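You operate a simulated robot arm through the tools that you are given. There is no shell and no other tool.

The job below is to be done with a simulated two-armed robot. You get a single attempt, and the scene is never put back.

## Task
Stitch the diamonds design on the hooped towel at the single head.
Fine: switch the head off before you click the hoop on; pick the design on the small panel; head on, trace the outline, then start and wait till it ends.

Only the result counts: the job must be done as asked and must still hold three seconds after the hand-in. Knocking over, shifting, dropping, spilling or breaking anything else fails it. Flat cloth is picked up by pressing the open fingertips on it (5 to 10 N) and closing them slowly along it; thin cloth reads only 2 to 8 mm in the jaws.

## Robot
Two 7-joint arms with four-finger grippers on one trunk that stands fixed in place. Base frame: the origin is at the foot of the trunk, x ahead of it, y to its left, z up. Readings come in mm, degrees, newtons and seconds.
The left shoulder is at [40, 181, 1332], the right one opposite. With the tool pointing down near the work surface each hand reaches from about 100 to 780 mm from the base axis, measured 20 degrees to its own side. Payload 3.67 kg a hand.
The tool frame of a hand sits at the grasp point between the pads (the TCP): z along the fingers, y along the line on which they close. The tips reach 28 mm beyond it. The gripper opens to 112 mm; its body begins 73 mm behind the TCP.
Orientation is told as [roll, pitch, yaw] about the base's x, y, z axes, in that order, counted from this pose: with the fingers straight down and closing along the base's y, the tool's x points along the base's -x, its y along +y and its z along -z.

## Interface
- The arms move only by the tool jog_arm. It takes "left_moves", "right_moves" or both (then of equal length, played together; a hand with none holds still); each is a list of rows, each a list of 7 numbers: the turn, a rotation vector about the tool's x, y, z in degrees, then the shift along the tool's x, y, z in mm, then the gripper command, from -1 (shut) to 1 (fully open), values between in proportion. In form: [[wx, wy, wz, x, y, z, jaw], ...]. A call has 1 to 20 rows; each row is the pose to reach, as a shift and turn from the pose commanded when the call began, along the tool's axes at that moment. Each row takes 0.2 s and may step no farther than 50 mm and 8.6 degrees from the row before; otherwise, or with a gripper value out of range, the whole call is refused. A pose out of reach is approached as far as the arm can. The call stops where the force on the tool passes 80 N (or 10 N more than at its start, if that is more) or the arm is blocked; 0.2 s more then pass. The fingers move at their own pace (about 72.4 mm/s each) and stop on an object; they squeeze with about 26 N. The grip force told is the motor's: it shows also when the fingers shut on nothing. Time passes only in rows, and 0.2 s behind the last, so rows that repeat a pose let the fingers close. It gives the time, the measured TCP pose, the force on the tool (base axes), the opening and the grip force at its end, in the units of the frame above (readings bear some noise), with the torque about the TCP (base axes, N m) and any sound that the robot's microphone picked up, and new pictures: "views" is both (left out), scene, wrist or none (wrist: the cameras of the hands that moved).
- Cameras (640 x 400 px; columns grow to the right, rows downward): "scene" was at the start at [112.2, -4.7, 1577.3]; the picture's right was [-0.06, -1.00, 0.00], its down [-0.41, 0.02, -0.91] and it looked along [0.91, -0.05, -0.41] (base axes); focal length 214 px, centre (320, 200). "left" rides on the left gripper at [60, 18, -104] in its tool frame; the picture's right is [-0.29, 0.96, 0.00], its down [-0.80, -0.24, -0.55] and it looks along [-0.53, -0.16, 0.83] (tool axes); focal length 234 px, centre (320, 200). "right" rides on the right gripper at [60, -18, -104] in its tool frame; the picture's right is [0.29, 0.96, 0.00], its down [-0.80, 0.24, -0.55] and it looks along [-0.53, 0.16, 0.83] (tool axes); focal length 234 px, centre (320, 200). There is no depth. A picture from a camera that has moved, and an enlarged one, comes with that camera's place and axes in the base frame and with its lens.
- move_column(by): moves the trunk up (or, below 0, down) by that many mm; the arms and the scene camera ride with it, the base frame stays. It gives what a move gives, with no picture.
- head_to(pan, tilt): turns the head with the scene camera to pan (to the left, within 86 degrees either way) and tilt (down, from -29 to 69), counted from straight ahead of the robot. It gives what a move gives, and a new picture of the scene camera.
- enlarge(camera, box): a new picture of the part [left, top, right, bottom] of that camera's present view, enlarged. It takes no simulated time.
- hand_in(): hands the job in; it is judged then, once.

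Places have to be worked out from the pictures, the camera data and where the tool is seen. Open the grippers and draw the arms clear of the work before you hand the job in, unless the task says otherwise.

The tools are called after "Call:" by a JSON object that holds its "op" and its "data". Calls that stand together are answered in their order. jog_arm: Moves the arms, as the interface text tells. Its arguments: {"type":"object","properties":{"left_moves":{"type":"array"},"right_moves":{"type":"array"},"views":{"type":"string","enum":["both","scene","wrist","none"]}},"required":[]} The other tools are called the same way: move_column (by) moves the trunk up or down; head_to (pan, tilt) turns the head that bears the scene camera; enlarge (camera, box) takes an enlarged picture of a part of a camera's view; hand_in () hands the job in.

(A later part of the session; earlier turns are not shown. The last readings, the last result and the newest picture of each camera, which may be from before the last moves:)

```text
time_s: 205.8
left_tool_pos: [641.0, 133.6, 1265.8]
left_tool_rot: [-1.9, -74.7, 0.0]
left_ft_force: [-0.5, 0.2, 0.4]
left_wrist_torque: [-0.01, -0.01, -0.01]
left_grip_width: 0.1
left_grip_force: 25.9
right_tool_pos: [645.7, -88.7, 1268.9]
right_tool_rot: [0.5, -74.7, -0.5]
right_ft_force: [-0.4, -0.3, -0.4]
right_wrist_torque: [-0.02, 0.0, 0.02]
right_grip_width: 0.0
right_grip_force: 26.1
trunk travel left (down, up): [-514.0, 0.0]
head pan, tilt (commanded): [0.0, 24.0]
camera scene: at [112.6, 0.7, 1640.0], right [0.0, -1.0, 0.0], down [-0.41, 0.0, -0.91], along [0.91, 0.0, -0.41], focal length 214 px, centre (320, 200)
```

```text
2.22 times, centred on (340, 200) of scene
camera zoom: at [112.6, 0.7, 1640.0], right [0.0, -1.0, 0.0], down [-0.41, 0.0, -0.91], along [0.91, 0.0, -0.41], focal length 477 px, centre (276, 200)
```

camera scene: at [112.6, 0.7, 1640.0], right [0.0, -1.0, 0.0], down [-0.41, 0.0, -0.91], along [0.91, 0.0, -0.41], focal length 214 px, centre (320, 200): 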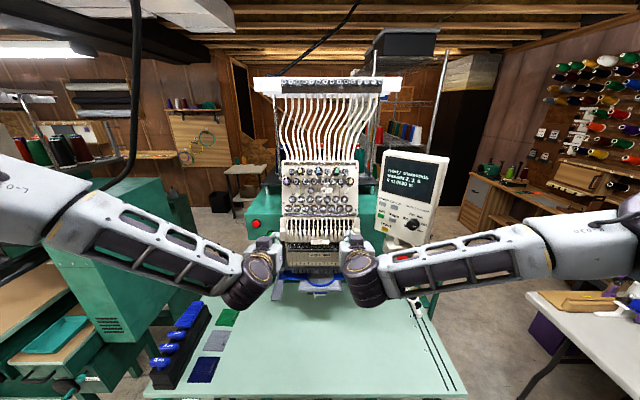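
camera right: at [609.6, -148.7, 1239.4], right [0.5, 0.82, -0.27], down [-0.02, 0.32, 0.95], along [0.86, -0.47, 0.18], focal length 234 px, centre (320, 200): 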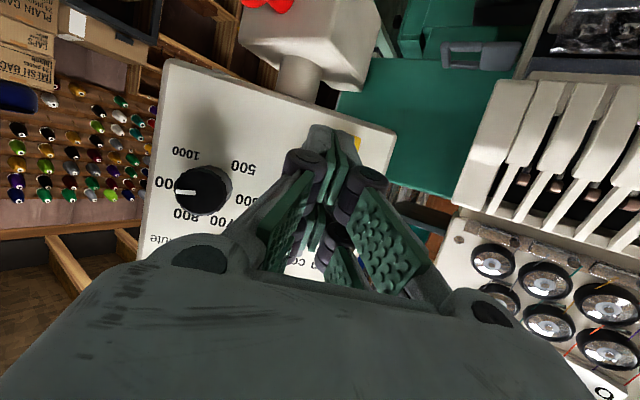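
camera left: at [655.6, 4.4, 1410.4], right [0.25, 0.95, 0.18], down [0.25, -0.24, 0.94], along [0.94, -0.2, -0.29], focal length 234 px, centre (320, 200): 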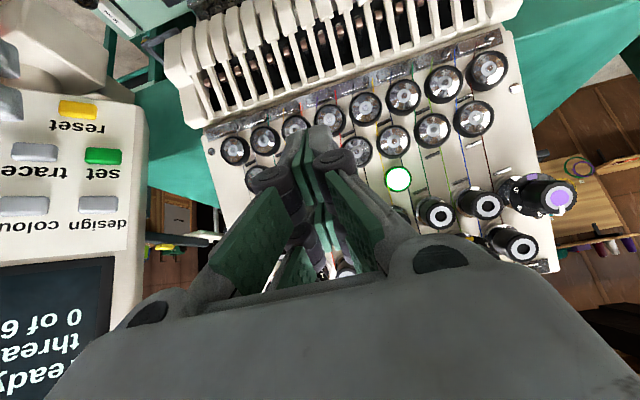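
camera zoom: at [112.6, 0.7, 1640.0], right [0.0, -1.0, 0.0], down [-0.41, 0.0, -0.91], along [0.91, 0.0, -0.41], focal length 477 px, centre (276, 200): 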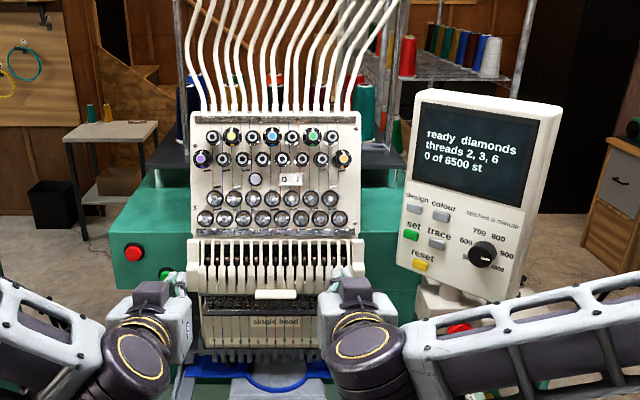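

At full height now; the head lamp is dark and the panel ready. I check the hoop's position from here before switching on.

Call:
{"op": "enlarge", "data": {"camera": "scene", "box": [270, 265, 370, 310]}}

Call:
{"op": "jog_arm", "data": {"right_moves": [[0, 0, 0, -40, 0, -5, -1], [0, 0, 0, -80, 0, -10, -1], [0, 0, 0, -120, 0, -15, -1], [0, 0, 0, -160, 0, -20, -1], [0, 7, 0, -190, 0, -30, -1], [0, 14, 0, -190, 0, -30, -1], [0, 21, 0, -190, 0, -30, -1], [0, 28, 0, -190, 0, -30, -1], [0, 35, 0, -190, 0, -30, -1]], "left_moves": [[0, 0, 0, 0, 10, -5, -1], [0, 0, 0, 0, 20, -10, -1], [0, 0, 0, 0, 30, -15, -1], [0, 0, 0, 0, 40, -20, -1], [0, 0, 0, 0, 50, -20, -1], [0, 0, 0, 0, 60, -20, -1], [0, 0, 0, 0, 60, -20, -1], [0, 0, 0, 0, 60, -20, -1], [0, 0, 0, 0, 60, -20, -1]], "views": "both"}}

Call:
{"op": "enlarge", "data": {"camera": "scene", "box": [260, 250, 380, 320]}}

```text
6.40 times, centred on (320, 288) of scene
camera zoom: at [112.6, 0.7, 1640.0], right [0.0, -1.0, 0.0], down [-0.41, 0.0, -0.91], along [0.91, 0.0, -0.41], focal length 1373 px, centre (320, -360)
```

zoom: 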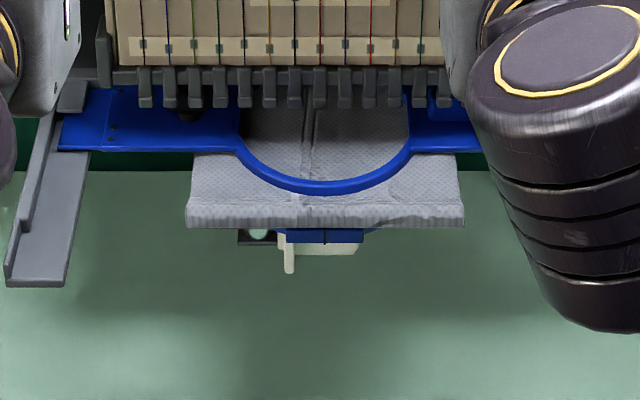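

```text
time_s: 207.8
left_tool_pos: [627.0, 179.5, 1292.8]
left_tool_rot: [-1.3, -73.8, 0.1]
left_ft_force: [0.2, 0.2, -0.1]
left_wrist_torque: [0.01, 0.02, -0.01]
left_grip_width: 0.4
left_grip_force: 25.5
left hand out of reach, approached as far as the arm can: row 2, 3, 4, 5, 6, 7, 8, 9
right_tool_pos: [666.6, -88.9, 1459.2]
right_tool_rot: [0.2, -39.7, -0.1]
right_ft_force: [0.7, 0.5, 0.7]
right_wrist_torque: [0.01, -0.02, -0.03]
right_grip_width: 0.0
right_grip_force: 25.4
trunk travel left (down, up): [-514.0, 0.0]
head pan, tilt (commanded): [0.0, 24.0]
camera scene: at [113.3, 1.6, 1640.0], right [0.0, -1.0, 0.0], down [-0.41, 0.0, -0.91], along [0.91, 0.0, -0.41], focal length 214 px, centre (320, 200)
camera right: at [554.0, -105.9, 1500.8], right [-0.22, 0.96, -0.18], down [0.26, 0.24, 0.94], along [0.94, 0.16, -0.3], focal length 234 px, centre (320, 200)
camera left: at [510.3, 200.0, 1262.8], right [0.1, 0.96, 0.27], down [-0.31, -0.23, 0.92], along [0.94, -0.18, 0.28], focal length 234 px, centre (320, 200)
```

scene: 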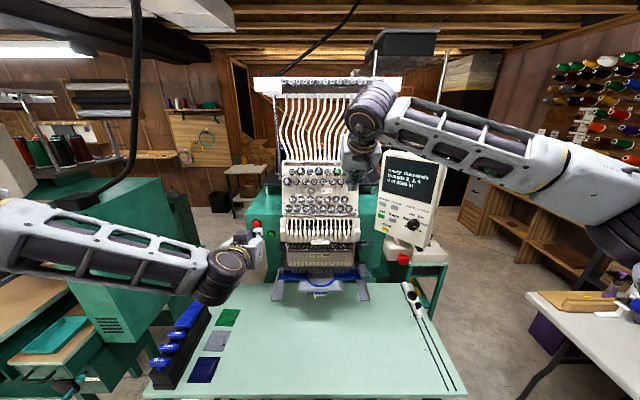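
right: 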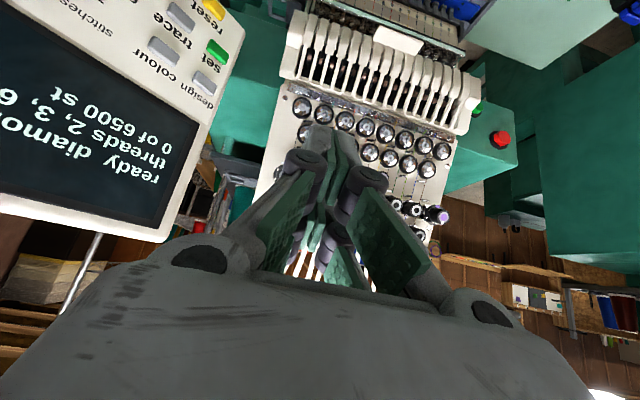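
left: 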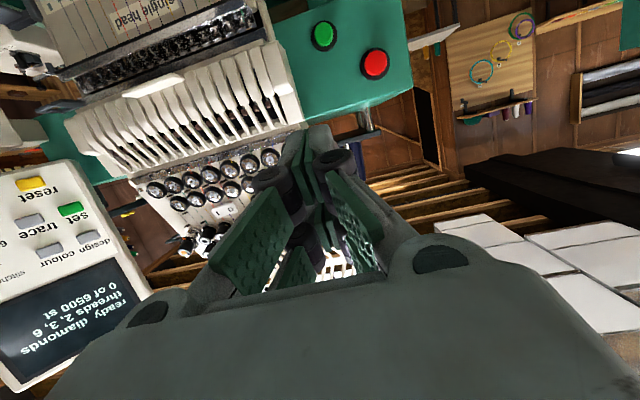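

```text
5.33 times, centred on (320, 285) of scene
camera zoom: at [113.3, 1.6, 1640.0], right [0.0, -1.0, 0.0], down [-0.41, 0.0, -0.91], along [0.91, 0.0, -0.41], focal length 1144 px, centre (320, -253)
```

zoom: 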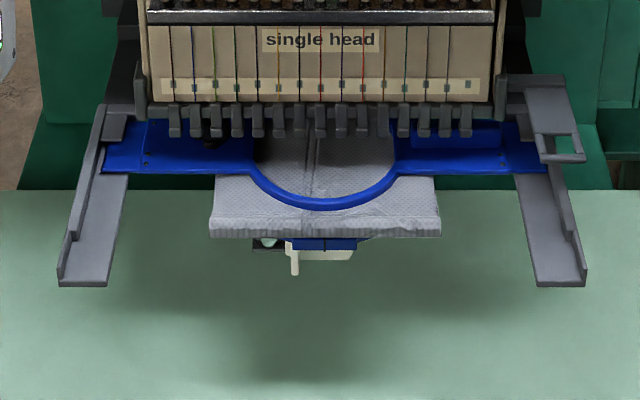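

The hoop sits squarely home. I bring the right hand in front of the rocker's "I" half again.

Call:
{"op": "jog_arm", "data": {"right_moves": [[0, 0, 0, -5, 12, 28, -1], [0, 0, 0, -10, 24, 57, -1], [0, 0, 0, -15, 36, 86, -1], [0, 0, 0, -20, 46, 114, -1], [0, 0, 0, -24, 50, 141, -1], [0, 0, 0, -24, 50, 141, -1]], "views": "none"}}

Call:
{"op": "enlarge", "data": {"camera": "scene", "box": [265, 140, 375, 220]}}

```text
time_s: 209.2
left_tool_pos: [625.7, 178.8, 1292.1]
left_tool_rot: [-1.1, -74.1, 0.0]
left_ft_force: [0.0, 0.5, -0.2]
left_wrist_torque: [0.01, -0.02, 0.02]
left_grip_width: 0.0
left_grip_force: 26.4
right_tool_pos: [774.6, -38.7, 1369.1]
right_tool_rot: [0.1, -39.9, -0.1]
right_ft_force: [1.4, -0.4, 0.4]
right_wrist_torque: [0.04, -0.04, -0.01]
right_grip_width: 0.0
right_grip_force: 26.3
trunk travel left (down, up): [-514.0, 0.0]
head pan, tilt (commanded): [0.0, 24.0]
```

```text
5.00 times, centred on (320, 180) of scene
camera zoom: at [112.0, 0.3, 1640.1], right [0.0, -1.0, 0.0], down [-0.41, 0.0, -0.91], along [0.91, 0.0, -0.41], focal length 1072 px, centre (320, 300)
```

zoom: 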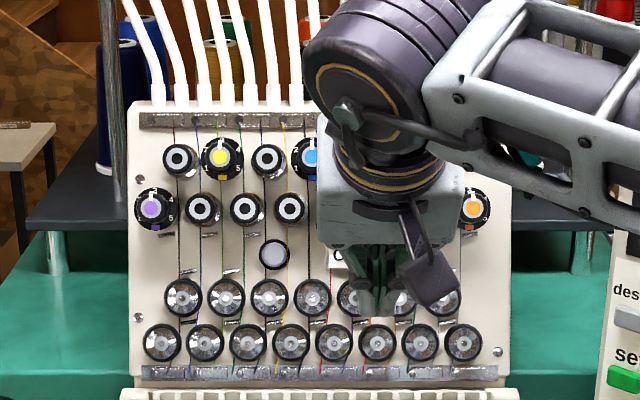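

Aligned as before. I advance 44 mm and then press in 2 mm steps.

Call:
{"op": "jog_arm", "data": {"right_moves": [[0, 0, 0, -5, 0, 10, -1], [0, 0, 0, -10, 0, 20, -1], [0, 0, 0, -15, 0, 30, -1], [0, 0, 0, -19.4, 0, 39.6, -1]], "views": "none"}}

Call:
{"op": "jog_arm", "data": {"right_moves": [[0, 0, 0, -1, 0, 1.7, -1], [0, 0, 0, -2, 0, 3.5, -1]], "views": "none"}}

Call:
{"op": "jog_arm", "data": {"right_moves": [[0, 0, 0, -1, 0, 1.7, -1]], "views": "none"}}

Call:
{"op": "enlarge", "data": {"camera": "scene", "box": [265, 140, 375, 220]}}

```text
time_s: 210.2
left_tool_pos: [627.3, 179.6, 1291.1]
left_tool_rot: [-1.2, -73.9, 0.0]
left_ft_force: [0.7, 0.4, 1.0]
left_wrist_torque: [-0.02, -0.01, -0.02]
left_grip_width: 0.0
left_grip_force: 26.0
right_tool_pos: [815.6, -37.5, 1348.8]
right_tool_rot: [0.0, -39.8, -0.2]
right_ft_force: [0.9, 0.3, -0.3]
right_wrist_torque: [0.02, 0.01, -0.02]
right_grip_width: 0.0
right_grip_force: 25.8
trunk travel left (down, up): [-514.0, 0.0]
head pan, tilt (commanded): [0.0, 24.0]
```

```text
time_s: 210.8
left_tool_pos: [626.1, 178.9, 1292.6]
left_tool_rot: [-1.2, -74.0, -0.1]
left_ft_force: [0.0, 0.0, -0.2]
left_wrist_torque: [-0.03, -0.01, 0.02]
left_grip_width: 0.0
left_grip_force: 26.2
right_tool_pos: [817.9, -39.0, 1347.9]
right_tool_rot: [0.1, -39.9, -0.2]
right_ft_force: [-1.0, 0.1, -0.3]
right_wrist_torque: [0.01, 0.02, -0.02]
right_grip_width: 0.0
right_grip_force: 26.1
trunk travel left (down, up): [-514.0, 0.0]
head pan, tilt (commanded): [0.0, 24.0]
```

```text
time_s: 211.2
left_tool_pos: [625.3, 179.2, 1292.7]
left_tool_rot: [-1.2, -74.0, 0.1]
left_ft_force: [-0.1, -0.4, -0.9]
left_wrist_torque: [0.0, -0.03, -0.01]
left_grip_width: 0.0
left_grip_force: 26.2
right_tool_pos: [820.0, -39.3, 1347.9]
right_tool_rot: [0.1, -39.9, -0.1]
right_ft_force: [-0.3, -0.9, -0.6]
right_wrist_torque: [0.0, 0.02, 0.0]
right_grip_width: 0.0
right_grip_force: 26.4
trunk travel left (down, up): [-514.0, 0.0]
head pan, tilt (commanded): [0.0, 24.0]
```

```text
5.00 times, centred on (320, 180) of scene
camera zoom: at [112.4, 0.8, 1640.1], right [0.0, -1.0, 0.0], down [-0.41, 0.0, -0.91], along [0.91, 0.0, -0.41], focal length 1072 px, centre (320, 300)
```

zoom: 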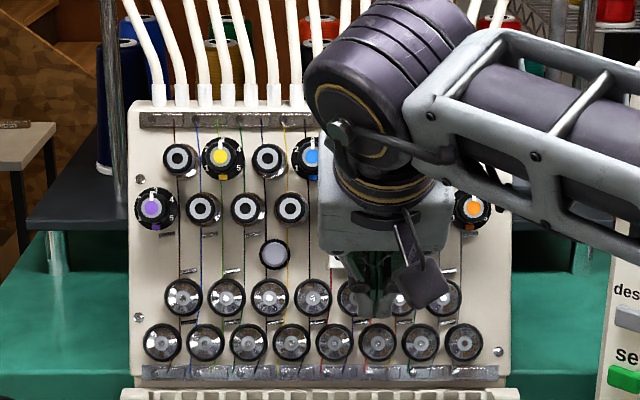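

Not yet pressed; two more small steps.

Call:
{"op": "jog_arm", "data": {"right_moves": [[0, 0, 0, -1, 0, 1.7, -1]], "views": "none"}}

Call:
{"op": "jog_arm", "data": {"right_moves": [[0, 0, 0, -1, 0, 1.7, -1]], "views": "none"}}

Call:
{"op": "enlarge", "data": {"camera": "scene", "box": [265, 140, 375, 220]}}

```text
time_s: 211.6
left_tool_pos: [626.0, 178.5, 1292.9]
left_tool_rot: [-1.2, -74.0, 0.0]
left_ft_force: [0.6, 0.3, -0.9]
left_wrist_torque: [0.01, -0.02, -0.01]
left_grip_width: 0.2
left_grip_force: 26.3
right_tool_pos: [820.6, -39.4, 1348.4]
right_tool_rot: [0.2, -39.8, -0.1]
right_ft_force: [-3.1, -1.7, 0.2]
right_wrist_torque: [0.01, -0.01, -0.04]
right_grip_width: 0.1
right_grip_force: 35.4
trunk travel left (down, up): [-514.0, 0.0]
head pan, tilt (commanded): [0.0, 24.0]
```

```text
time_s: 211.9
left_tool_pos: [624.0, 178.8, 1293.4]
left_tool_rot: [-1.1, -74.0, -0.1]
left_ft_force: [-0.9, 0.3, 0.9]
left_wrist_torque: [0.0, 0.03, 0.04]
left_grip_width: 0.0
left_grip_force: 25.9
right_tool_pos: [821.3, -38.9, 1348.4]
right_tool_rot: [0.2, -39.9, -0.2]
right_ft_force: [-10.0, -2.0, 2.5]
right_wrist_torque: [0.01, -0.01, 0.01]
right_grip_width: 0.0
right_grip_force: 36.0
trunk travel left (down, up): [-514.0, 0.0]
head pan, tilt (commanded): [0.0, 24.0]
```

```text
5.00 times, centred on (320, 180) of scene
camera zoom: at [110.0, 0.6, 1640.3], right [0.0, -1.0, 0.0], down [-0.41, 0.0, -0.91], along [0.91, 0.0, -0.41], focal length 1072 px, centre (320, 300)
```

zoom: 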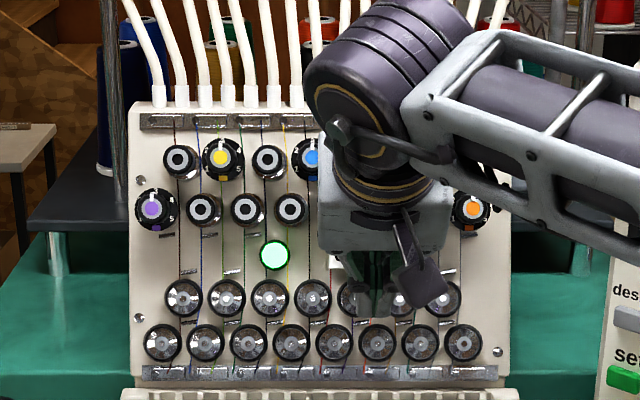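

Lamp lit: head on. I retreat, turn toward the panel as before, and go to the "trace" key.

Call:
{"op": "jog_arm", "data": {"right_moves": [[0, 0, 0, 5, 0, -8.7, -1], [0, 0, 0, 15, 0, -26, -1], [0, 0, 0, 25, 0, -45, -1], [0, 0, 0, 30, -20, -85, -1], [0, 0, 0, 35, -50, -120, -1], [0, 0, 0, 40, -80, -155, -1], [0, 0, 0, 40, -100, -180, -1]], "views": "none"}}

Call:
{"op": "jog_arm", "data": {"right_moves": [[0, -7, 0, 0, 0, 0, -1], [0, -14, 0, 0, 0, 0, -1], [0, -21, 0, 0, 0, 0, -1], [0, -28, 0, 0, 0, 0, -1]], "views": "none"}}

Call:
{"op": "jog_arm", "data": {"right_moves": [[7, 0, 2.85, 0, 0, 0, -1], [14, 0, 5.7, 0, 0, 0, -1], [21.1, 0, 8.5, 0, 0, 0, -1], [28.2, 0, 11.4, 0, 0, 0, -1], [35.2, 0, 14.2, 0, 0, 0, -1], [35.2, 0, 14.2, 0, 0, 0, -1]], "views": "scene"}}

Call:
{"op": "enlarge", "data": {"camera": "scene", "box": [240, 130, 440, 310]}}

```text
time_s: 213.6
left_tool_pos: [625.4, 177.8, 1293.6]
left_tool_rot: [-1.1, -73.9, -0.1]
left_ft_force: [-0.1, -0.2, 0.7]
left_wrist_torque: [0.01, 0.01, 0.0]
left_grip_width: 0.0
left_grip_force: 25.8
right_tool_pos: [677.9, -137.1, 1460.7]
right_tool_rot: [0.2, -39.9, -0.2]
right_ft_force: [0.0, -0.1, 0.3]
right_wrist_torque: [0.03, 0.0, -0.03]
right_grip_width: 0.0
right_grip_force: 35.4
trunk travel left (down, up): [-514.0, 0.0]
head pan, tilt (commanded): [0.0, 24.0]
```

```text
time_s: 214.6
left_tool_pos: [625.9, 177.3, 1292.4]
left_tool_rot: [-1.1, -73.9, -0.2]
left_ft_force: [-0.2, 0.7, 0.9]
left_wrist_torque: [0.02, 0.02, -0.03]
left_grip_width: 0.1
left_grip_force: 26.1
right_tool_pos: [677.4, -140.1, 1459.5]
right_tool_rot: [0.5, -67.8, -0.5]
right_ft_force: [0.7, -0.2, -0.9]
right_wrist_torque: [0.03, 0.0, 0.0]
right_grip_width: 0.0
right_grip_force: 35.4
trunk travel left (down, up): [-514.0, 0.0]
head pan, tilt (commanded): [0.0, 24.0]
```

```text
time_s: 215.9
left_tool_pos: [624.9, 178.2, 1293.6]
left_tool_rot: [-1.0, -73.8, -0.2]
left_ft_force: [0.6, 0.5, 0.1]
left_wrist_torque: [0.01, -0.02, 0.01]
left_grip_width: 0.1
left_grip_force: 26.1
right_tool_pos: [677.2, -139.9, 1459.0]
right_tool_rot: [0.0, -67.8, -38.2]
right_ft_force: [0.3, -0.2, 0.2]
right_wrist_torque: [0.0, -0.02, 0.0]
right_grip_width: 0.0
right_grip_force: 35.7
trunk travel left (down, up): [-514.0, 0.0]
head pan, tilt (commanded): [0.0, 24.0]
camera scene: at [112.3, -0.2, 1640.1], right [0.0, -1.0, 0.0], down [-0.41, 0.0, -0.91], along [0.91, 0.0, -0.41], focal length 214 px, centre (320, 200)
```

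scene: 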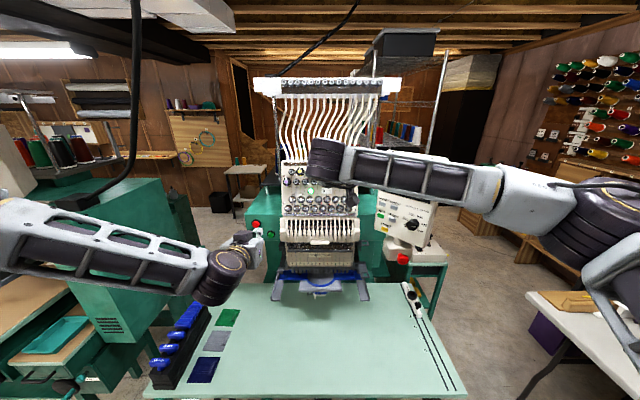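

```text
2.22 times, centred on (340, 220) of scene
camera zoom: at [112.3, -0.2, 1640.1], right [0.0, -1.0, 0.0], down [-0.41, 0.0, -0.91], along [0.91, 0.0, -0.41], focal length 477 px, centre (276, 156)
```

zoom: 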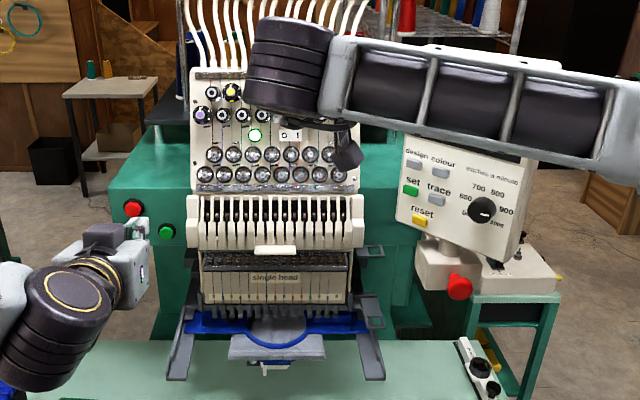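

Before pressing trace I check the hoop closely once more.

Call:
{"op": "enlarge", "data": {"camera": "scene", "box": [260, 250, 380, 320]}}

Call:
{"op": "jog_arm", "data": {"right_moves": [[0, 0, 0, 27, -4, 18, -1], [0, 0, 0, 54, -8, 38, -1], [0, 0, 0, 82, -13, 60, -1], [0, 0, 0, 109, -18, 82, -1], [0, 0, 0, 136, -24, 104, -1], [0, 0, 0, 150, -28, 124, -1], [0, 0, 0, 163, -32, 141, -1], [0, 0, 0, 163, -32, 141, -1]], "views": "both"}}

Call:
{"op": "enlarge", "data": {"camera": "right", "box": [160, 0, 460, 200]}}

```text
5.33 times, centred on (320, 285) of scene
camera zoom: at [112.3, -0.2, 1640.1], right [0.0, -1.0, 0.0], down [-0.41, 0.0, -0.91], along [0.91, 0.0, -0.41], focal length 1144 px, centre (320, -253)
```

zoom: 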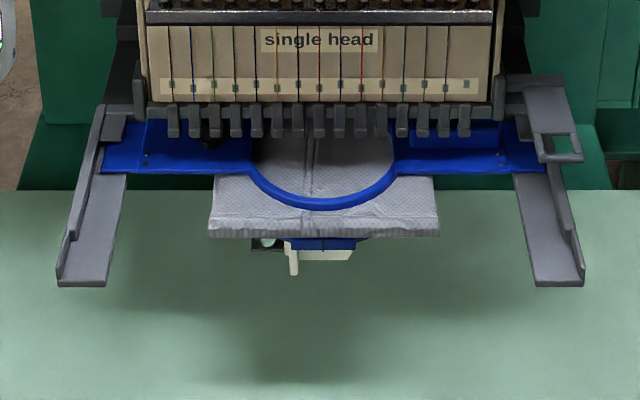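

```text
time_s: 217.8
left_tool_pos: [625.8, 180.0, 1292.4]
left_tool_rot: [-1.2, -73.9, 0.0]
left_ft_force: [-0.5, -0.2, 0.0]
left_wrist_torque: [-0.02, 0.03, -0.03]
left_grip_width: 0.0
left_grip_force: 25.9
right_tool_pos: [710.8, -205.0, 1254.9]
right_tool_rot: [0.0, -67.8, -37.8]
right_ft_force: [-0.5, -0.1, 0.4]
right_wrist_torque: [-0.02, 0.0, -0.01]
right_grip_width: 0.0
right_grip_force: 35.8
trunk travel left (down, up): [-514.0, 0.0]
head pan, tilt (commanded): [0.0, 24.0]
camera scene: at [112.6, 0.9, 1640.1], right [0.0, -1.0, 0.0], down [-0.41, 0.0, -0.91], along [0.91, 0.0, -0.41], focal length 214 px, centre (320, 200)
camera right: at [606.3, -146.1, 1237.7], right [0.5, 0.82, -0.27], down [-0.02, 0.32, 0.95], along [0.86, -0.47, 0.18], focal length 234 px, centre (320, 200)
```

scene: 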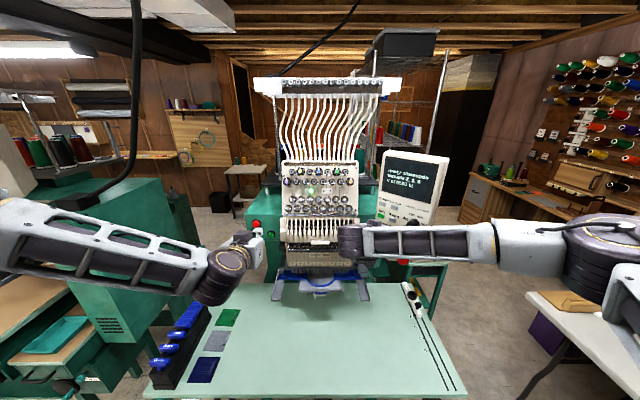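
right: 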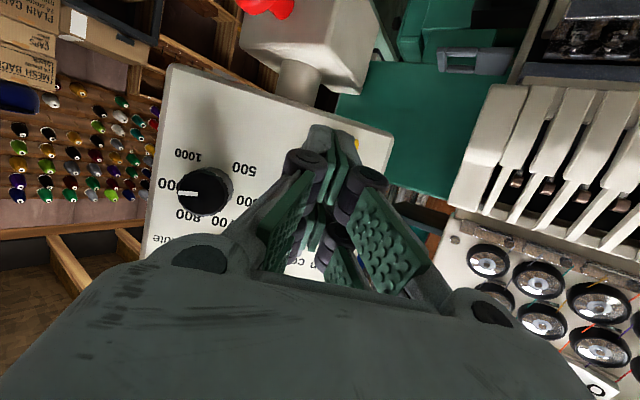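

```text
2.00 times, centred on (310, 100) of right
camera zoom: at [606.3, -146.1, 1237.7], right [0.5, 0.82, -0.27], down [-0.02, 0.32, 0.95], along [0.86, -0.47, 0.18], focal length 468 px, centre (340, 400)
```

zoom: 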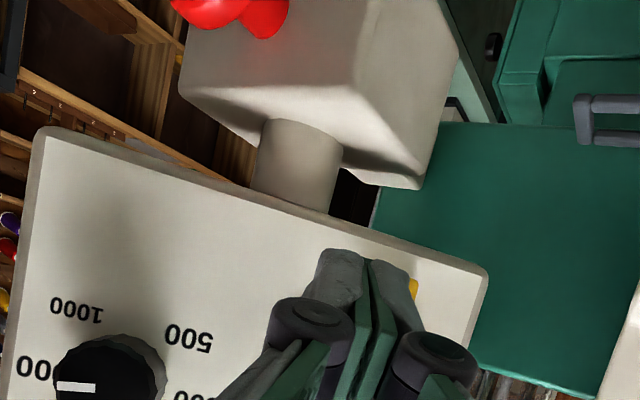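

Aligned with the trace key (44 mm out). I advance 38 mm, then press in small steps until the click.

Call:
{"op": "jog_arm", "data": {"right_moves": [[0, 0, 0, -3.8, 0, 9.3, -1], [0, 0, 0, -7.5, -0.5, 18.5, -1], [0, 0, 0, -11.2, -1, 27.8, -1], [0, 0, 0, -14.2, -1, 35.2, -1]], "views": "wrist"}}

Call:
{"op": "jog_arm", "data": {"right_moves": [[0, 0, 0, -0.8, 0, 1.9, -1]], "views": "none"}}

Call:
{"op": "jog_arm", "data": {"right_moves": [[0, 0, 0, -0.6, 0, 1.4, -1]], "views": "none"}}

```text
time_s: 218.8
left_tool_pos: [626.2, 178.5, 1291.6]
left_tool_rot: [-1.1, -73.8, -0.1]
left_ft_force: [-0.3, 0.8, -0.1]
left_wrist_torque: [0.0, 0.03, -0.04]
left_grip_width: 0.2
left_grip_force: 26.0
right_tool_pos: [740.8, -231.4, 1254.1]
right_tool_rot: [0.1, -67.8, -38.0]
right_ft_force: [-0.4, -0.4, -0.1]
right_wrist_torque: [0.0, 0.01, -0.03]
right_grip_width: 0.1
right_grip_force: 35.6
trunk travel left (down, up): [-514.0, 0.0]
head pan, tilt (commanded): [0.0, 24.0]
camera right: at [636.8, -172.1, 1236.9], right [0.5, 0.82, -0.27], down [-0.02, 0.32, 0.95], along [0.86, -0.47, 0.18], focal length 234 px, centre (320, 200)
```

right: 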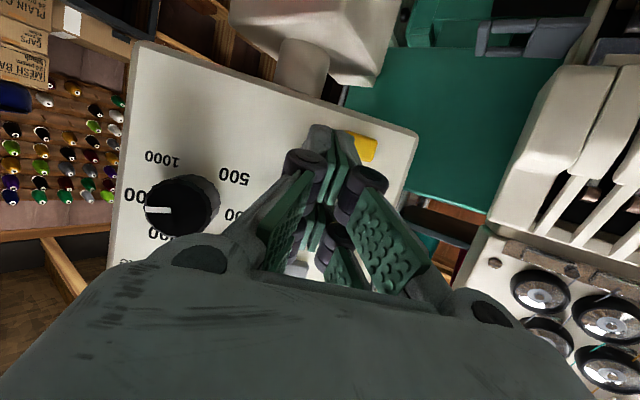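

```text
time_s: 219.2
left_tool_pos: [625.8, 179.5, 1291.8]
left_tool_rot: [-1.2, -73.9, 0.0]
left_ft_force: [0.1, -1.1, -0.7]
left_wrist_torque: [0.02, 0.0, 0.0]
left_grip_width: 0.0
left_grip_force: 25.7
right_tool_pos: [743.9, -232.7, 1252.7]
right_tool_rot: [-0.1, -67.8, -38.0]
right_ft_force: [-1.9, 0.3, -0.5]
right_wrist_torque: [0.01, -0.02, -0.02]
right_grip_width: 0.2
right_grip_force: 35.3
trunk travel left (down, up): [-514.0, 0.0]
head pan, tilt (commanded): [0.0, 24.0]
```

```text
time_s: 219.6
left_tool_pos: [625.0, 179.1, 1292.0]
left_tool_rot: [-1.3, -74.0, 0.0]
left_ft_force: [0.1, -0.5, -0.1]
left_wrist_torque: [-0.01, -0.04, -0.03]
left_grip_width: 0.0
left_grip_force: 26.2
right_tool_pos: [746.0, -233.0, 1253.9]
right_tool_rot: [-0.1, -67.8, -37.9]
right_ft_force: [-1.7, 0.1, -0.9]
right_wrist_torque: [-0.04, -0.03, -0.06]
right_grip_width: 0.1
right_grip_force: 35.9
trunk travel left (down, up): [-514.0, 0.0]
head pan, tilt (commanded): [0.0, 24.0]
heard: click
```

Click heard. I look at the panel and the hoop at once.

Call:
{"op": "enlarge", "data": {"camera": "scene", "box": [370, 140, 460, 230]}}

Call:
{"op": "enlarge", "data": {"camera": "scene", "box": [260, 250, 380, 320]}}

Call:
{"op": "jog_arm", "data": {"right_moves": [[0, 0, 0, 2.6, 0, -6.5, -1], [0, 0, 0, 6, 0, -15, -1], [0, 0, 0, 10, 0, -25, -1]], "views": "scene"}}

Call:
{"op": "enlarge", "data": {"camera": "scene", "box": [370, 140, 460, 230]}}

Call:
{"op": "enlarge", "data": {"camera": "scene", "box": [260, 250, 380, 320]}}

```text
4.44 times, centred on (415, 185) of scene
camera zoom: at [112.4, 1.0, 1640.1], right [0.0, -1.0, 0.0], down [-0.41, 0.0, -0.91], along [0.91, 0.0, -0.41], focal length 953 px, centre (-102, 267)
```

zoom: 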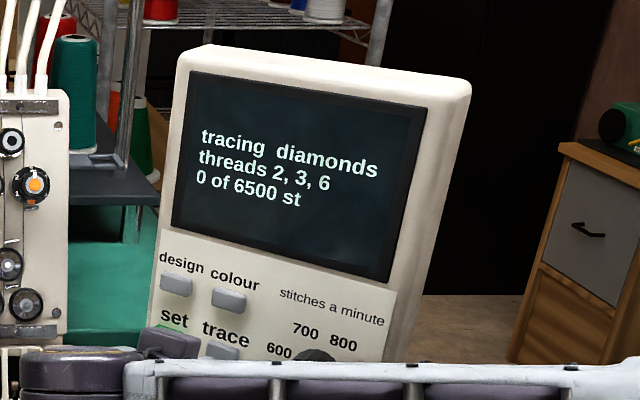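

```text
5.33 times, centred on (320, 285) of scene
camera zoom: at [112.4, 1.0, 1640.1], right [0.0, -1.0, 0.0], down [-0.41, 0.0, -0.91], along [0.91, 0.0, -0.41], focal length 1144 px, centre (320, -253)
```

zoom: 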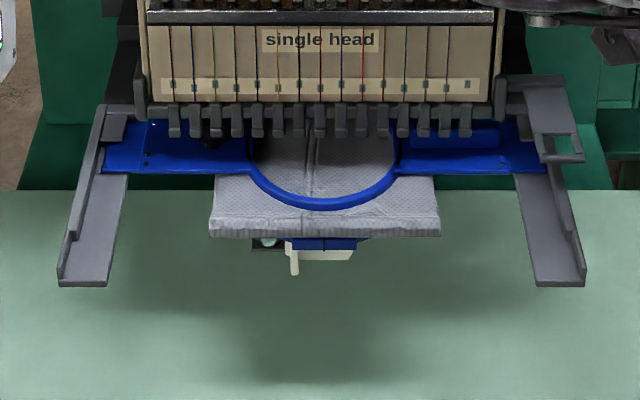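

```text
time_s: 220.3
left_tool_pos: [626.2, 178.9, 1292.9]
left_tool_rot: [-1.2, -73.9, 0.0]
left_ft_force: [0.7, 0.2, 0.0]
left_wrist_torque: [-0.02, 0.01, -0.02]
left_grip_width: 0.0
left_grip_force: 25.8
right_tool_pos: [724.8, -217.8, 1255.1]
right_tool_rot: [-0.1, -67.8, -38.0]
right_ft_force: [-1.1, -0.5, -0.7]
right_wrist_torque: [-0.02, 0.01, 0.03]
right_grip_width: 0.0
right_grip_force: 35.6
trunk travel left (down, up): [-514.0, 0.0]
head pan, tilt (commanded): [0.0, 24.0]
camera scene: at [112.3, 1.0, 1640.1], right [0.0, -1.0, 0.0], down [-0.41, 0.0, -0.91], along [0.91, 0.0, -0.41], focal length 214 px, centre (320, 200)
```

scene: 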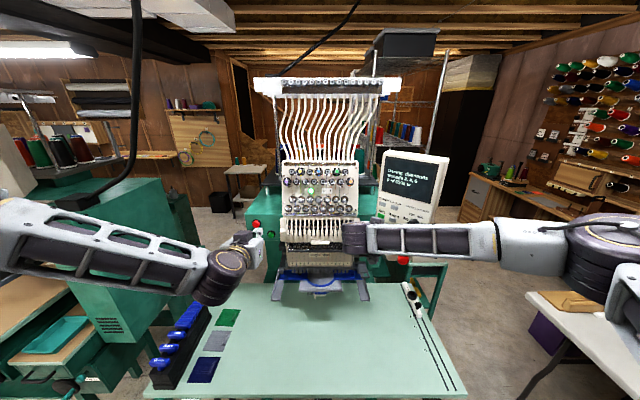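

```text
4.44 times, centred on (415, 185) of scene
camera zoom: at [112.3, 1.0, 1640.1], right [0.0, -1.0, 0.0], down [-0.41, 0.0, -0.91], along [0.91, 0.0, -0.41], focal length 953 px, centre (-102, 267)
```

zoom: 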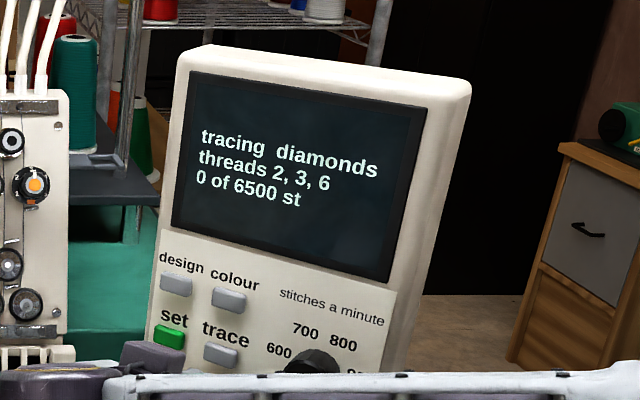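

```text
5.33 times, centred on (320, 285) of scene
camera zoom: at [112.3, 1.0, 1640.1], right [0.0, -1.0, 0.0], down [-0.41, 0.0, -0.91], along [0.91, 0.0, -0.41], focal length 1144 px, centre (320, -253)
```

zoom: 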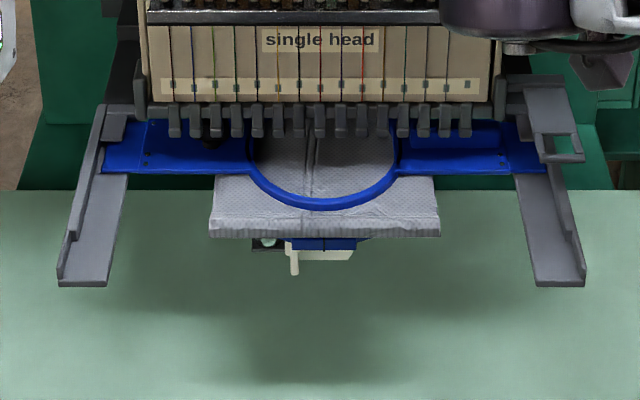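

The panel says "tracing diamonds". I draw the right hand back and wait, watching the panel and the hoop.

Call:
{"op": "jog_arm", "data": {"right_moves": [[0, 0, 0, 4, 0, -10, -1], [0, 0, 0, 10, 0, -25, -1], [0, 0, 0, 18, 5, -45, -1], [0, 0, 0, 18, 5, -45, -1], [0, 0, 0, 18, 5, -45, -1], [0, 0, 0, 18, 5, -45, -1], [0, 0, 0, 18, 5, -45, -1], [0, 0, 0, 18, 5, -45, -1], [0, 0, 0, 18, 5, -45, -1], [0, 0, 0, 18, 5, -45, -1]], "views": "scene"}}

Call:
{"op": "enlarge", "data": {"camera": "scene", "box": [370, 140, 460, 230]}}

Call:
{"op": "enlarge", "data": {"camera": "scene", "box": [260, 250, 380, 320]}}

```text
time_s: 222.6
left_tool_pos: [625.6, 180.7, 1292.0]
left_tool_rot: [-1.0, -73.9, -0.1]
left_ft_force: [0.4, 0.4, 0.1]
left_wrist_torque: [-0.01, 0.0, 0.01]
left_grip_width: 0.0
left_grip_force: 25.9
right_tool_pos: [689.4, -182.4, 1253.2]
right_tool_rot: [-0.1, -67.8, -37.9]
right_ft_force: [0.0, 0.5, 0.0]
right_wrist_torque: [0.02, -0.01, 0.0]
right_grip_width: 0.0
right_grip_force: 35.9
trunk travel left (down, up): [-514.0, 0.0]
head pan, tilt (commanded): [0.0, 24.0]
camera scene: at [112.6, 0.6, 1640.1], right [0.0, -1.0, 0.0], down [-0.41, 0.0, -0.91], along [0.91, 0.0, -0.41], focal length 214 px, centre (320, 200)
```

scene: 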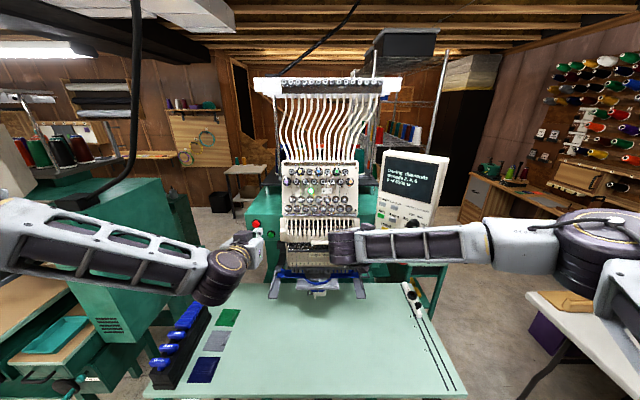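

```text
4.44 times, centred on (415, 185) of scene
camera zoom: at [112.6, 0.6, 1640.1], right [0.0, -1.0, 0.0], down [-0.41, 0.0, -0.91], along [0.91, 0.0, -0.41], focal length 953 px, centre (-102, 267)
```

zoom: 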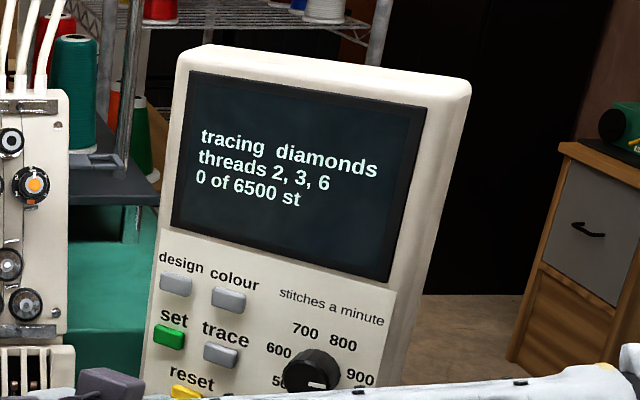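

```text
5.33 times, centred on (320, 285) of scene
camera zoom: at [112.6, 0.6, 1640.1], right [0.0, -1.0, 0.0], down [-0.41, 0.0, -0.91], along [0.91, 0.0, -0.41], focal length 1144 px, centre (320, -253)
```

zoom: 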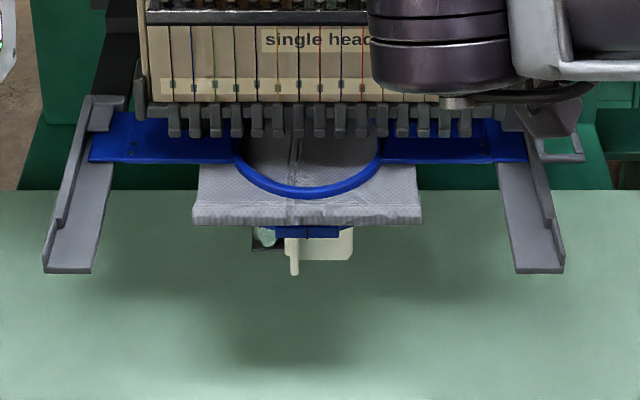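

The arms and the hoop move together (both shifted equally), so the hoop is held. I wait for the trace to finish.

Call:
{"op": "jog_arm", "data": {"right_moves": [[0, 0, 0, 0, 0, 0, -1], [0, 0, 0, 0, 0, 0, -1], [0, 0, 0, 0, 0, 0, -1], [0, 0, 0, 0, 0, 0, -1], [0, 0, 0, 0, 0, 0, -1], [0, 0, 0, 0, 0, 0, -1], [0, 0, 0, 0, 0, 0, -1], [0, 0, 0, 0, 0, 0, -1], [0, 0, 0, 0, 0, 0, -1], [0, 0, 0, 0, 0, 0, -1], [0, 0, 0, 0, 0, 0, -1], [0, 0, 0, 0, 0, 0, -1], [0, 0, 0, 0, 0, 0, -1], [0, 0, 0, 0, 0, 0, -1], [0, 0, 0, 0, 0, 0, -1]], "views": "none"}}

Call:
{"op": "enlarge", "data": {"camera": "scene", "box": [370, 140, 460, 230]}}

Call:
{"op": "enlarge", "data": {"camera": "scene", "box": [260, 250, 380, 320]}}

```text
time_s: 225.8
left_tool_pos: [625.8, 179.0, 1292.3]
left_tool_rot: [-1.2, -73.9, -0.1]
left_ft_force: [-0.5, 0.8, 0.1]
left_wrist_torque: [0.0, -0.01, 0.0]
left_grip_width: 0.1
left_grip_force: 25.8
right_tool_pos: [688.3, -183.0, 1252.4]
right_tool_rot: [0.1, -67.7, -38.0]
right_ft_force: [-0.2, 0.1, -0.3]
right_wrist_torque: [0.04, 0.02, 0.0]
right_grip_width: 0.0
right_grip_force: 35.9
trunk travel left (down, up): [-514.0, 0.0]
head pan, tilt (commanded): [0.0, 24.0]
```

```text
4.44 times, centred on (415, 185) of scene
camera zoom: at [112.6, 0.7, 1640.1], right [0.0, -1.0, 0.0], down [-0.41, 0.0, -0.91], along [0.91, 0.0, -0.41], focal length 953 px, centre (-102, 267)
```

zoom: 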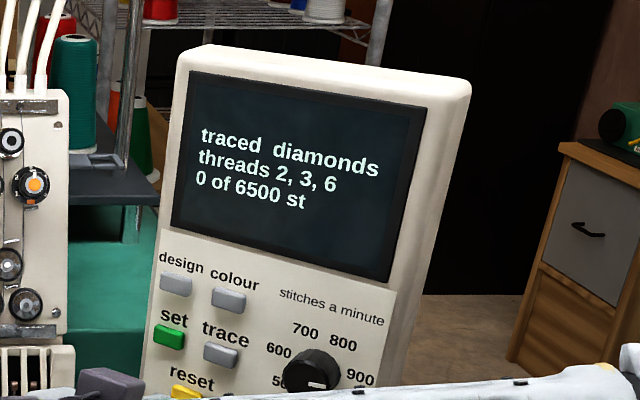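

```text
5.33 times, centred on (320, 285) of scene
camera zoom: at [112.6, 0.7, 1640.1], right [0.0, -1.0, 0.0], down [-0.41, 0.0, -0.91], along [0.91, 0.0, -0.41], focal length 1144 px, centre (320, -253)
```

zoom: 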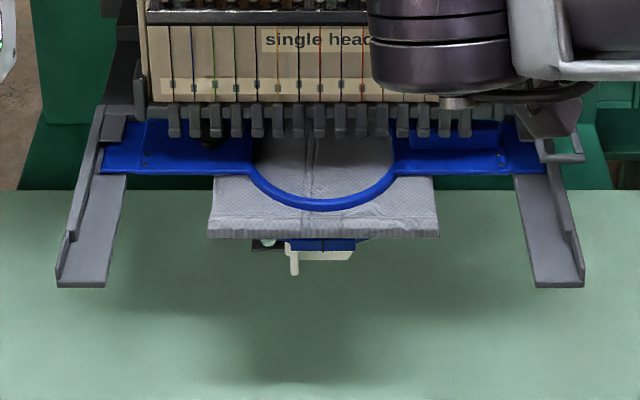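

The panel reads "traced diamonds", and the hoop is back exactly as before, still home on the arms. Next is start (green button) with the left hand; I draw the right hand further back and lower the trunk 150 mm so the left arm reaches it comfortably.

Call:
{"op": "jog_arm", "data": {"right_moves": [[0, 0, 0, 6, 5, -15, -1], [0, 0, 0, 12, 10, -30, -1], [0, 0, 0, 18, 15, -45, -1], [0, 0, 0, 20, 20, -55, -1]], "views": "none"}}

Call:
{"op": "move_column", "data": {"by": -150}}

Call:
{"op": "head_to", "data": {"pan": 5, "tilt": 24}}

Call:
{"op": "enlarge", "data": {"camera": "scene", "box": [220, 120, 420, 270]}}

```text
time_s: 226.8
left_tool_pos: [625.5, 180.2, 1291.7]
left_tool_rot: [-1.2, -73.9, 0.0]
left_ft_force: [0.2, 1.4, -0.1]
left_wrist_torque: [0.01, 0.0, -0.01]
left_grip_width: 0.2
left_grip_force: 26.1
right_tool_pos: [654.8, -131.0, 1255.3]
right_tool_rot: [-0.1, -67.8, -37.9]
right_ft_force: [0.5, -0.5, 0.4]
right_wrist_torque: [0.03, 0.03, -0.01]
right_grip_width: 0.0
right_grip_force: 35.0
trunk travel left (down, up): [-514.0, 0.0]
head pan, tilt (commanded): [0.0, 24.0]
```

```text
time_s: 228.5
left_tool_pos: [625.6, 179.1, 1143.4]
left_tool_rot: [-1.2, -73.9, 0.0]
left_ft_force: [0.6, 0.0, -0.3]
left_wrist_torque: [0.0, 0.0, 0.0]
left_grip_width: 0.0
left_grip_force: 26.3
right_tool_pos: [655.3, -131.5, 1107.0]
right_tool_rot: [0.0, -67.8, -38.0]
right_ft_force: [0.5, 0.4, 0.3]
right_wrist_torque: [0.0, 0.0, 0.02]
right_grip_width: 0.0
right_grip_force: 35.1
trunk travel left (down, up): [-364.0, 150.0]
head pan, tilt (commanded): [0.0, 24.0]
```

```text
time_s: 229.2
left_tool_pos: [625.2, 179.5, 1141.5]
left_tool_rot: [-1.2, -73.9, -0.1]
left_ft_force: [-0.5, -1.4, -0.3]
left_wrist_torque: [0.0, -0.02, -0.04]
left_grip_width: 0.0
left_grip_force: 26.2
right_tool_pos: [655.2, -130.2, 1105.5]
right_tool_rot: [-0.1, -67.8, -38.0]
right_ft_force: [0.2, -0.9, -0.2]
right_wrist_torque: [0.05, -0.02, -0.01]
right_grip_width: 0.0
right_grip_force: 35.9
trunk travel left (down, up): [-364.0, 150.0]
head pan, tilt (commanded): [5.0, 24.0]
camera scene: at [112.1, 8.7, 1490.1], right [0.09, -1.0, 0.0], down [-0.41, -0.04, -0.91], along [0.91, 0.08, -0.41], focal length 214 px, centre (320, 200)
```

scene: 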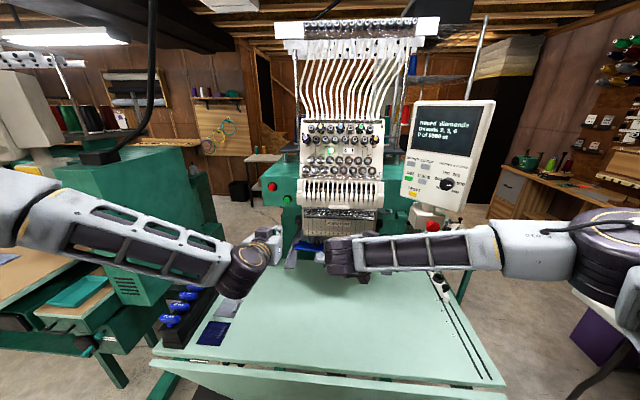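

```text
2.67 times, centred on (320, 195) of scene
camera zoom: at [112.1, 8.7, 1490.1], right [0.09, -1.0, 0.0], down [-0.41, -0.04, -0.91], along [0.91, 0.08, -0.41], focal length 572 px, centre (320, 213)
```

zoom: 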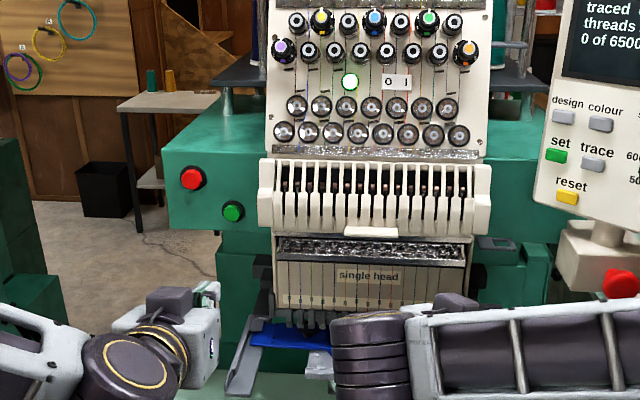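

The green button is confirmed at [865, 203, 1152]. I bring the left fingertip to about 40 mm in front of it.

Call:
{"op": "jog_arm", "data": {"left_moves": [[0, 0, 0, -6, 4, 27, -1], [0, 0, 0, -12, 8, 54, -1], [0, 0, 0, -19, 12, 81, -1], [0, 0, 0, -26, 16, 108, -1], [0, 0, 0, -32, 20, 135, -1], [0, 0, 0, -37.4, 23.5, 161, -1], [0, 0, 0, -37.4, 23.5, 161, -1]], "views": "both"}}

Call:
{"op": "enlarge", "data": {"camera": "scene", "box": [240, 160, 340, 230]}}

Call:
{"op": "enlarge", "data": {"camera": "left", "box": [200, 60, 440, 210]}}

```text
time_s: 230.8
left_tool_pos: [787.7, 200.2, 1136.4]
left_tool_rot: [-1.2, -73.9, 0.0]
left_ft_force: [0.4, 0.7, 0.7]
left_wrist_torque: [0.03, 0.01, 0.0]
left_grip_width: 0.1
left_grip_force: 25.9
right_tool_pos: [655.3, -130.8, 1105.9]
right_tool_rot: [0.0, -67.8, -38.1]
right_ft_force: [0.7, -0.4, -0.5]
right_wrist_torque: [-0.02, -0.03, -0.05]
right_grip_width: 0.0
right_grip_force: 35.9
trunk travel left (down, up): [-364.0, 150.0]
head pan, tilt (commanded): [5.0, 24.0]
camera scene: at [111.7, 9.0, 1490.1], right [0.09, -1.0, 0.0], down [-0.41, -0.04, -0.91], along [0.91, 0.08, -0.41], focal length 214 px, centre (320, 200)
camera left: at [672.7, 220.9, 1106.5], right [0.1, 0.96, 0.27], down [-0.32, -0.23, 0.92], along [0.94, -0.18, 0.28], focal length 234 px, centre (320, 200)
```

scene: 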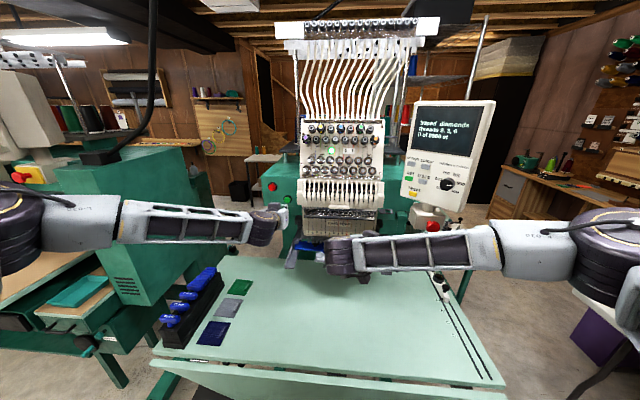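
left: 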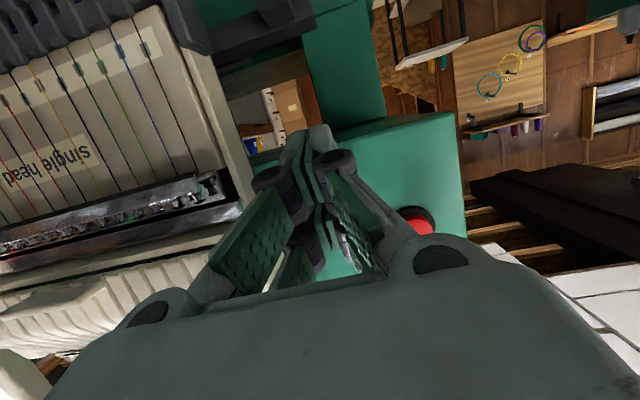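

```text
5.71 times, centred on (290, 195) of scene
camera zoom: at [111.7, 9.0, 1490.1], right [0.09, -1.0, 0.0], down [-0.41, -0.04, -0.91], along [0.91, 0.08, -0.41], focal length 1226 px, centre (491, 229)
```

zoom: 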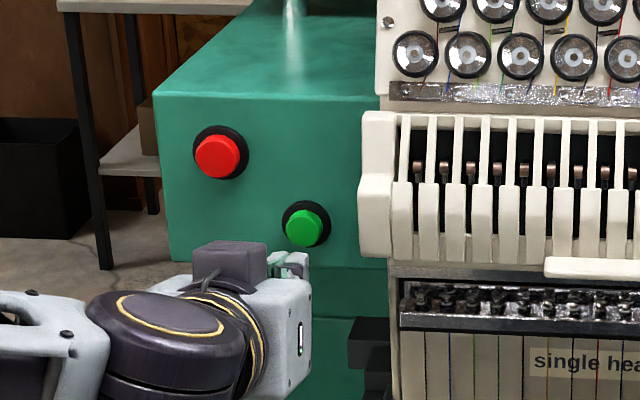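

```text
2.67 times, centred on (320, 135) of left
camera zoom: at [672.7, 220.9, 1106.5], right [0.1, 0.96, 0.27], down [-0.32, -0.23, 0.92], along [0.94, -0.18, 0.28], focal length 624 px, centre (320, 373)
```

zoom: 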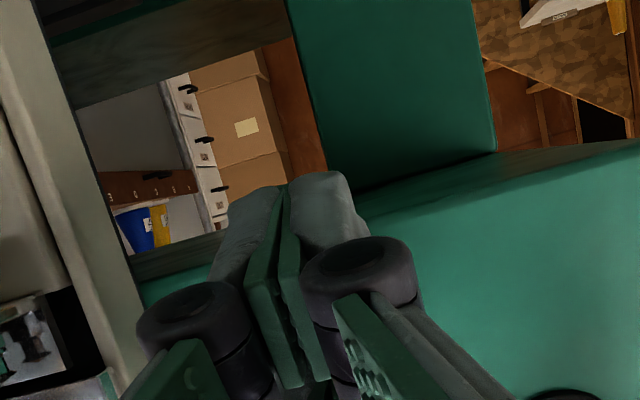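

The fingertip is in line with the green button. I advance 36 mm, then press in small steps.

Call:
{"op": "jog_arm", "data": {"left_moves": [[0, 0, 0, -2, 1, 10, -1], [0, 0, 0, -4, 2, 20, -1], [0, 0, 0, -5.5, 3, 28, -1], [0, 0, 0, -7, 3, 35.4, -1]], "views": "none"}}

Call:
{"op": "jog_arm", "data": {"left_moves": [[0, 0, 0, -0.6, 0, 1.9, -1]], "views": "none"}}

Call:
{"op": "jog_arm", "data": {"left_moves": [[0, 0, 0, -0.6, 0, 1.9, -1]], "views": "none"}}

Call:
{"op": "jog_arm", "data": {"left_moves": [[0, 0, 0, -0.6, 0, 1.9, -1]], "views": "none"}}

```text
time_s: 231.8
left_tool_pos: [824.3, 202.6, 1131.7]
left_tool_rot: [-1.3, -74.0, 0.1]
left_ft_force: [-14.0, 0.7, -0.9]
left_wrist_torque: [-0.04, -0.21, 0.07]
left_grip_width: 6.0
left_grip_force: 35.7
right_tool_pos: [651.9, -131.2, 1107.4]
right_tool_rot: [0.2, -67.9, -38.0]
right_ft_force: [-0.4, 0.8, -0.8]
right_wrist_torque: [0.01, 0.02, 0.04]
right_grip_width: 0.0
right_grip_force: 35.7
trunk travel left (down, up): [-364.0, 150.0]
head pan, tilt (commanded): [5.0, 24.0]
heard: click
```

```text
time_s: 232.2
left_tool_pos: [825.7, 202.9, 1130.6]
left_tool_rot: [-1.2, -74.0, 0.0]
left_ft_force: [-25.4, 1.8, -2.6]
left_wrist_torque: [-0.05, -0.31, 0.07]
left_grip_width: 6.2
left_grip_force: 36.0
right_tool_pos: [652.4, -131.3, 1109.3]
right_tool_rot: [0.2, -67.9, -38.1]
right_ft_force: [0.3, 0.6, -0.2]
right_wrist_torque: [0.03, 0.02, 0.0]
right_grip_width: 0.0
right_grip_force: 35.1
trunk travel left (down, up): [-364.0, 150.0]
head pan, tilt (commanded): [5.0, 24.0]
```

```text
time_s: 232.6
left_tool_pos: [825.7, 202.8, 1131.7]
left_tool_rot: [-1.1, -73.8, -0.1]
left_ft_force: [-36.5, 1.5, -8.9]
left_wrist_torque: [-0.07, -0.37, 0.02]
left_grip_width: 5.9
left_grip_force: 36.0
right_tool_pos: [651.3, -131.1, 1109.2]
right_tool_rot: [0.3, -68.0, -38.2]
right_ft_force: [0.5, 0.3, -0.3]
right_wrist_torque: [0.02, -0.02, 0.01]
right_grip_width: 0.1
right_grip_force: 36.3
trunk travel left (down, up): [-364.0, 150.0]
head pan, tilt (commanded): [5.0, 24.0]
```

```text
time_s: 233.0
left_tool_pos: [825.9, 203.6, 1130.0]
left_tool_rot: [-1.3, -73.7, 0.0]
left_ft_force: [-50.9, 3.3, -15.8]
left_wrist_torque: [-0.01, -0.4, 0.13]
left_grip_width: 5.9
left_grip_force: 36.0
right_tool_pos: [650.1, -129.7, 1109.8]
right_tool_rot: [0.4, -68.1, -38.3]
right_ft_force: [0.4, 1.2, 0.1]
right_wrist_torque: [-0.01, -0.02, 0.01]
right_grip_width: 0.0
right_grip_force: 35.2
trunk travel left (down, up): [-364.0, 150.0]
head pan, tilt (commanded): [5.0, 24.0]
```

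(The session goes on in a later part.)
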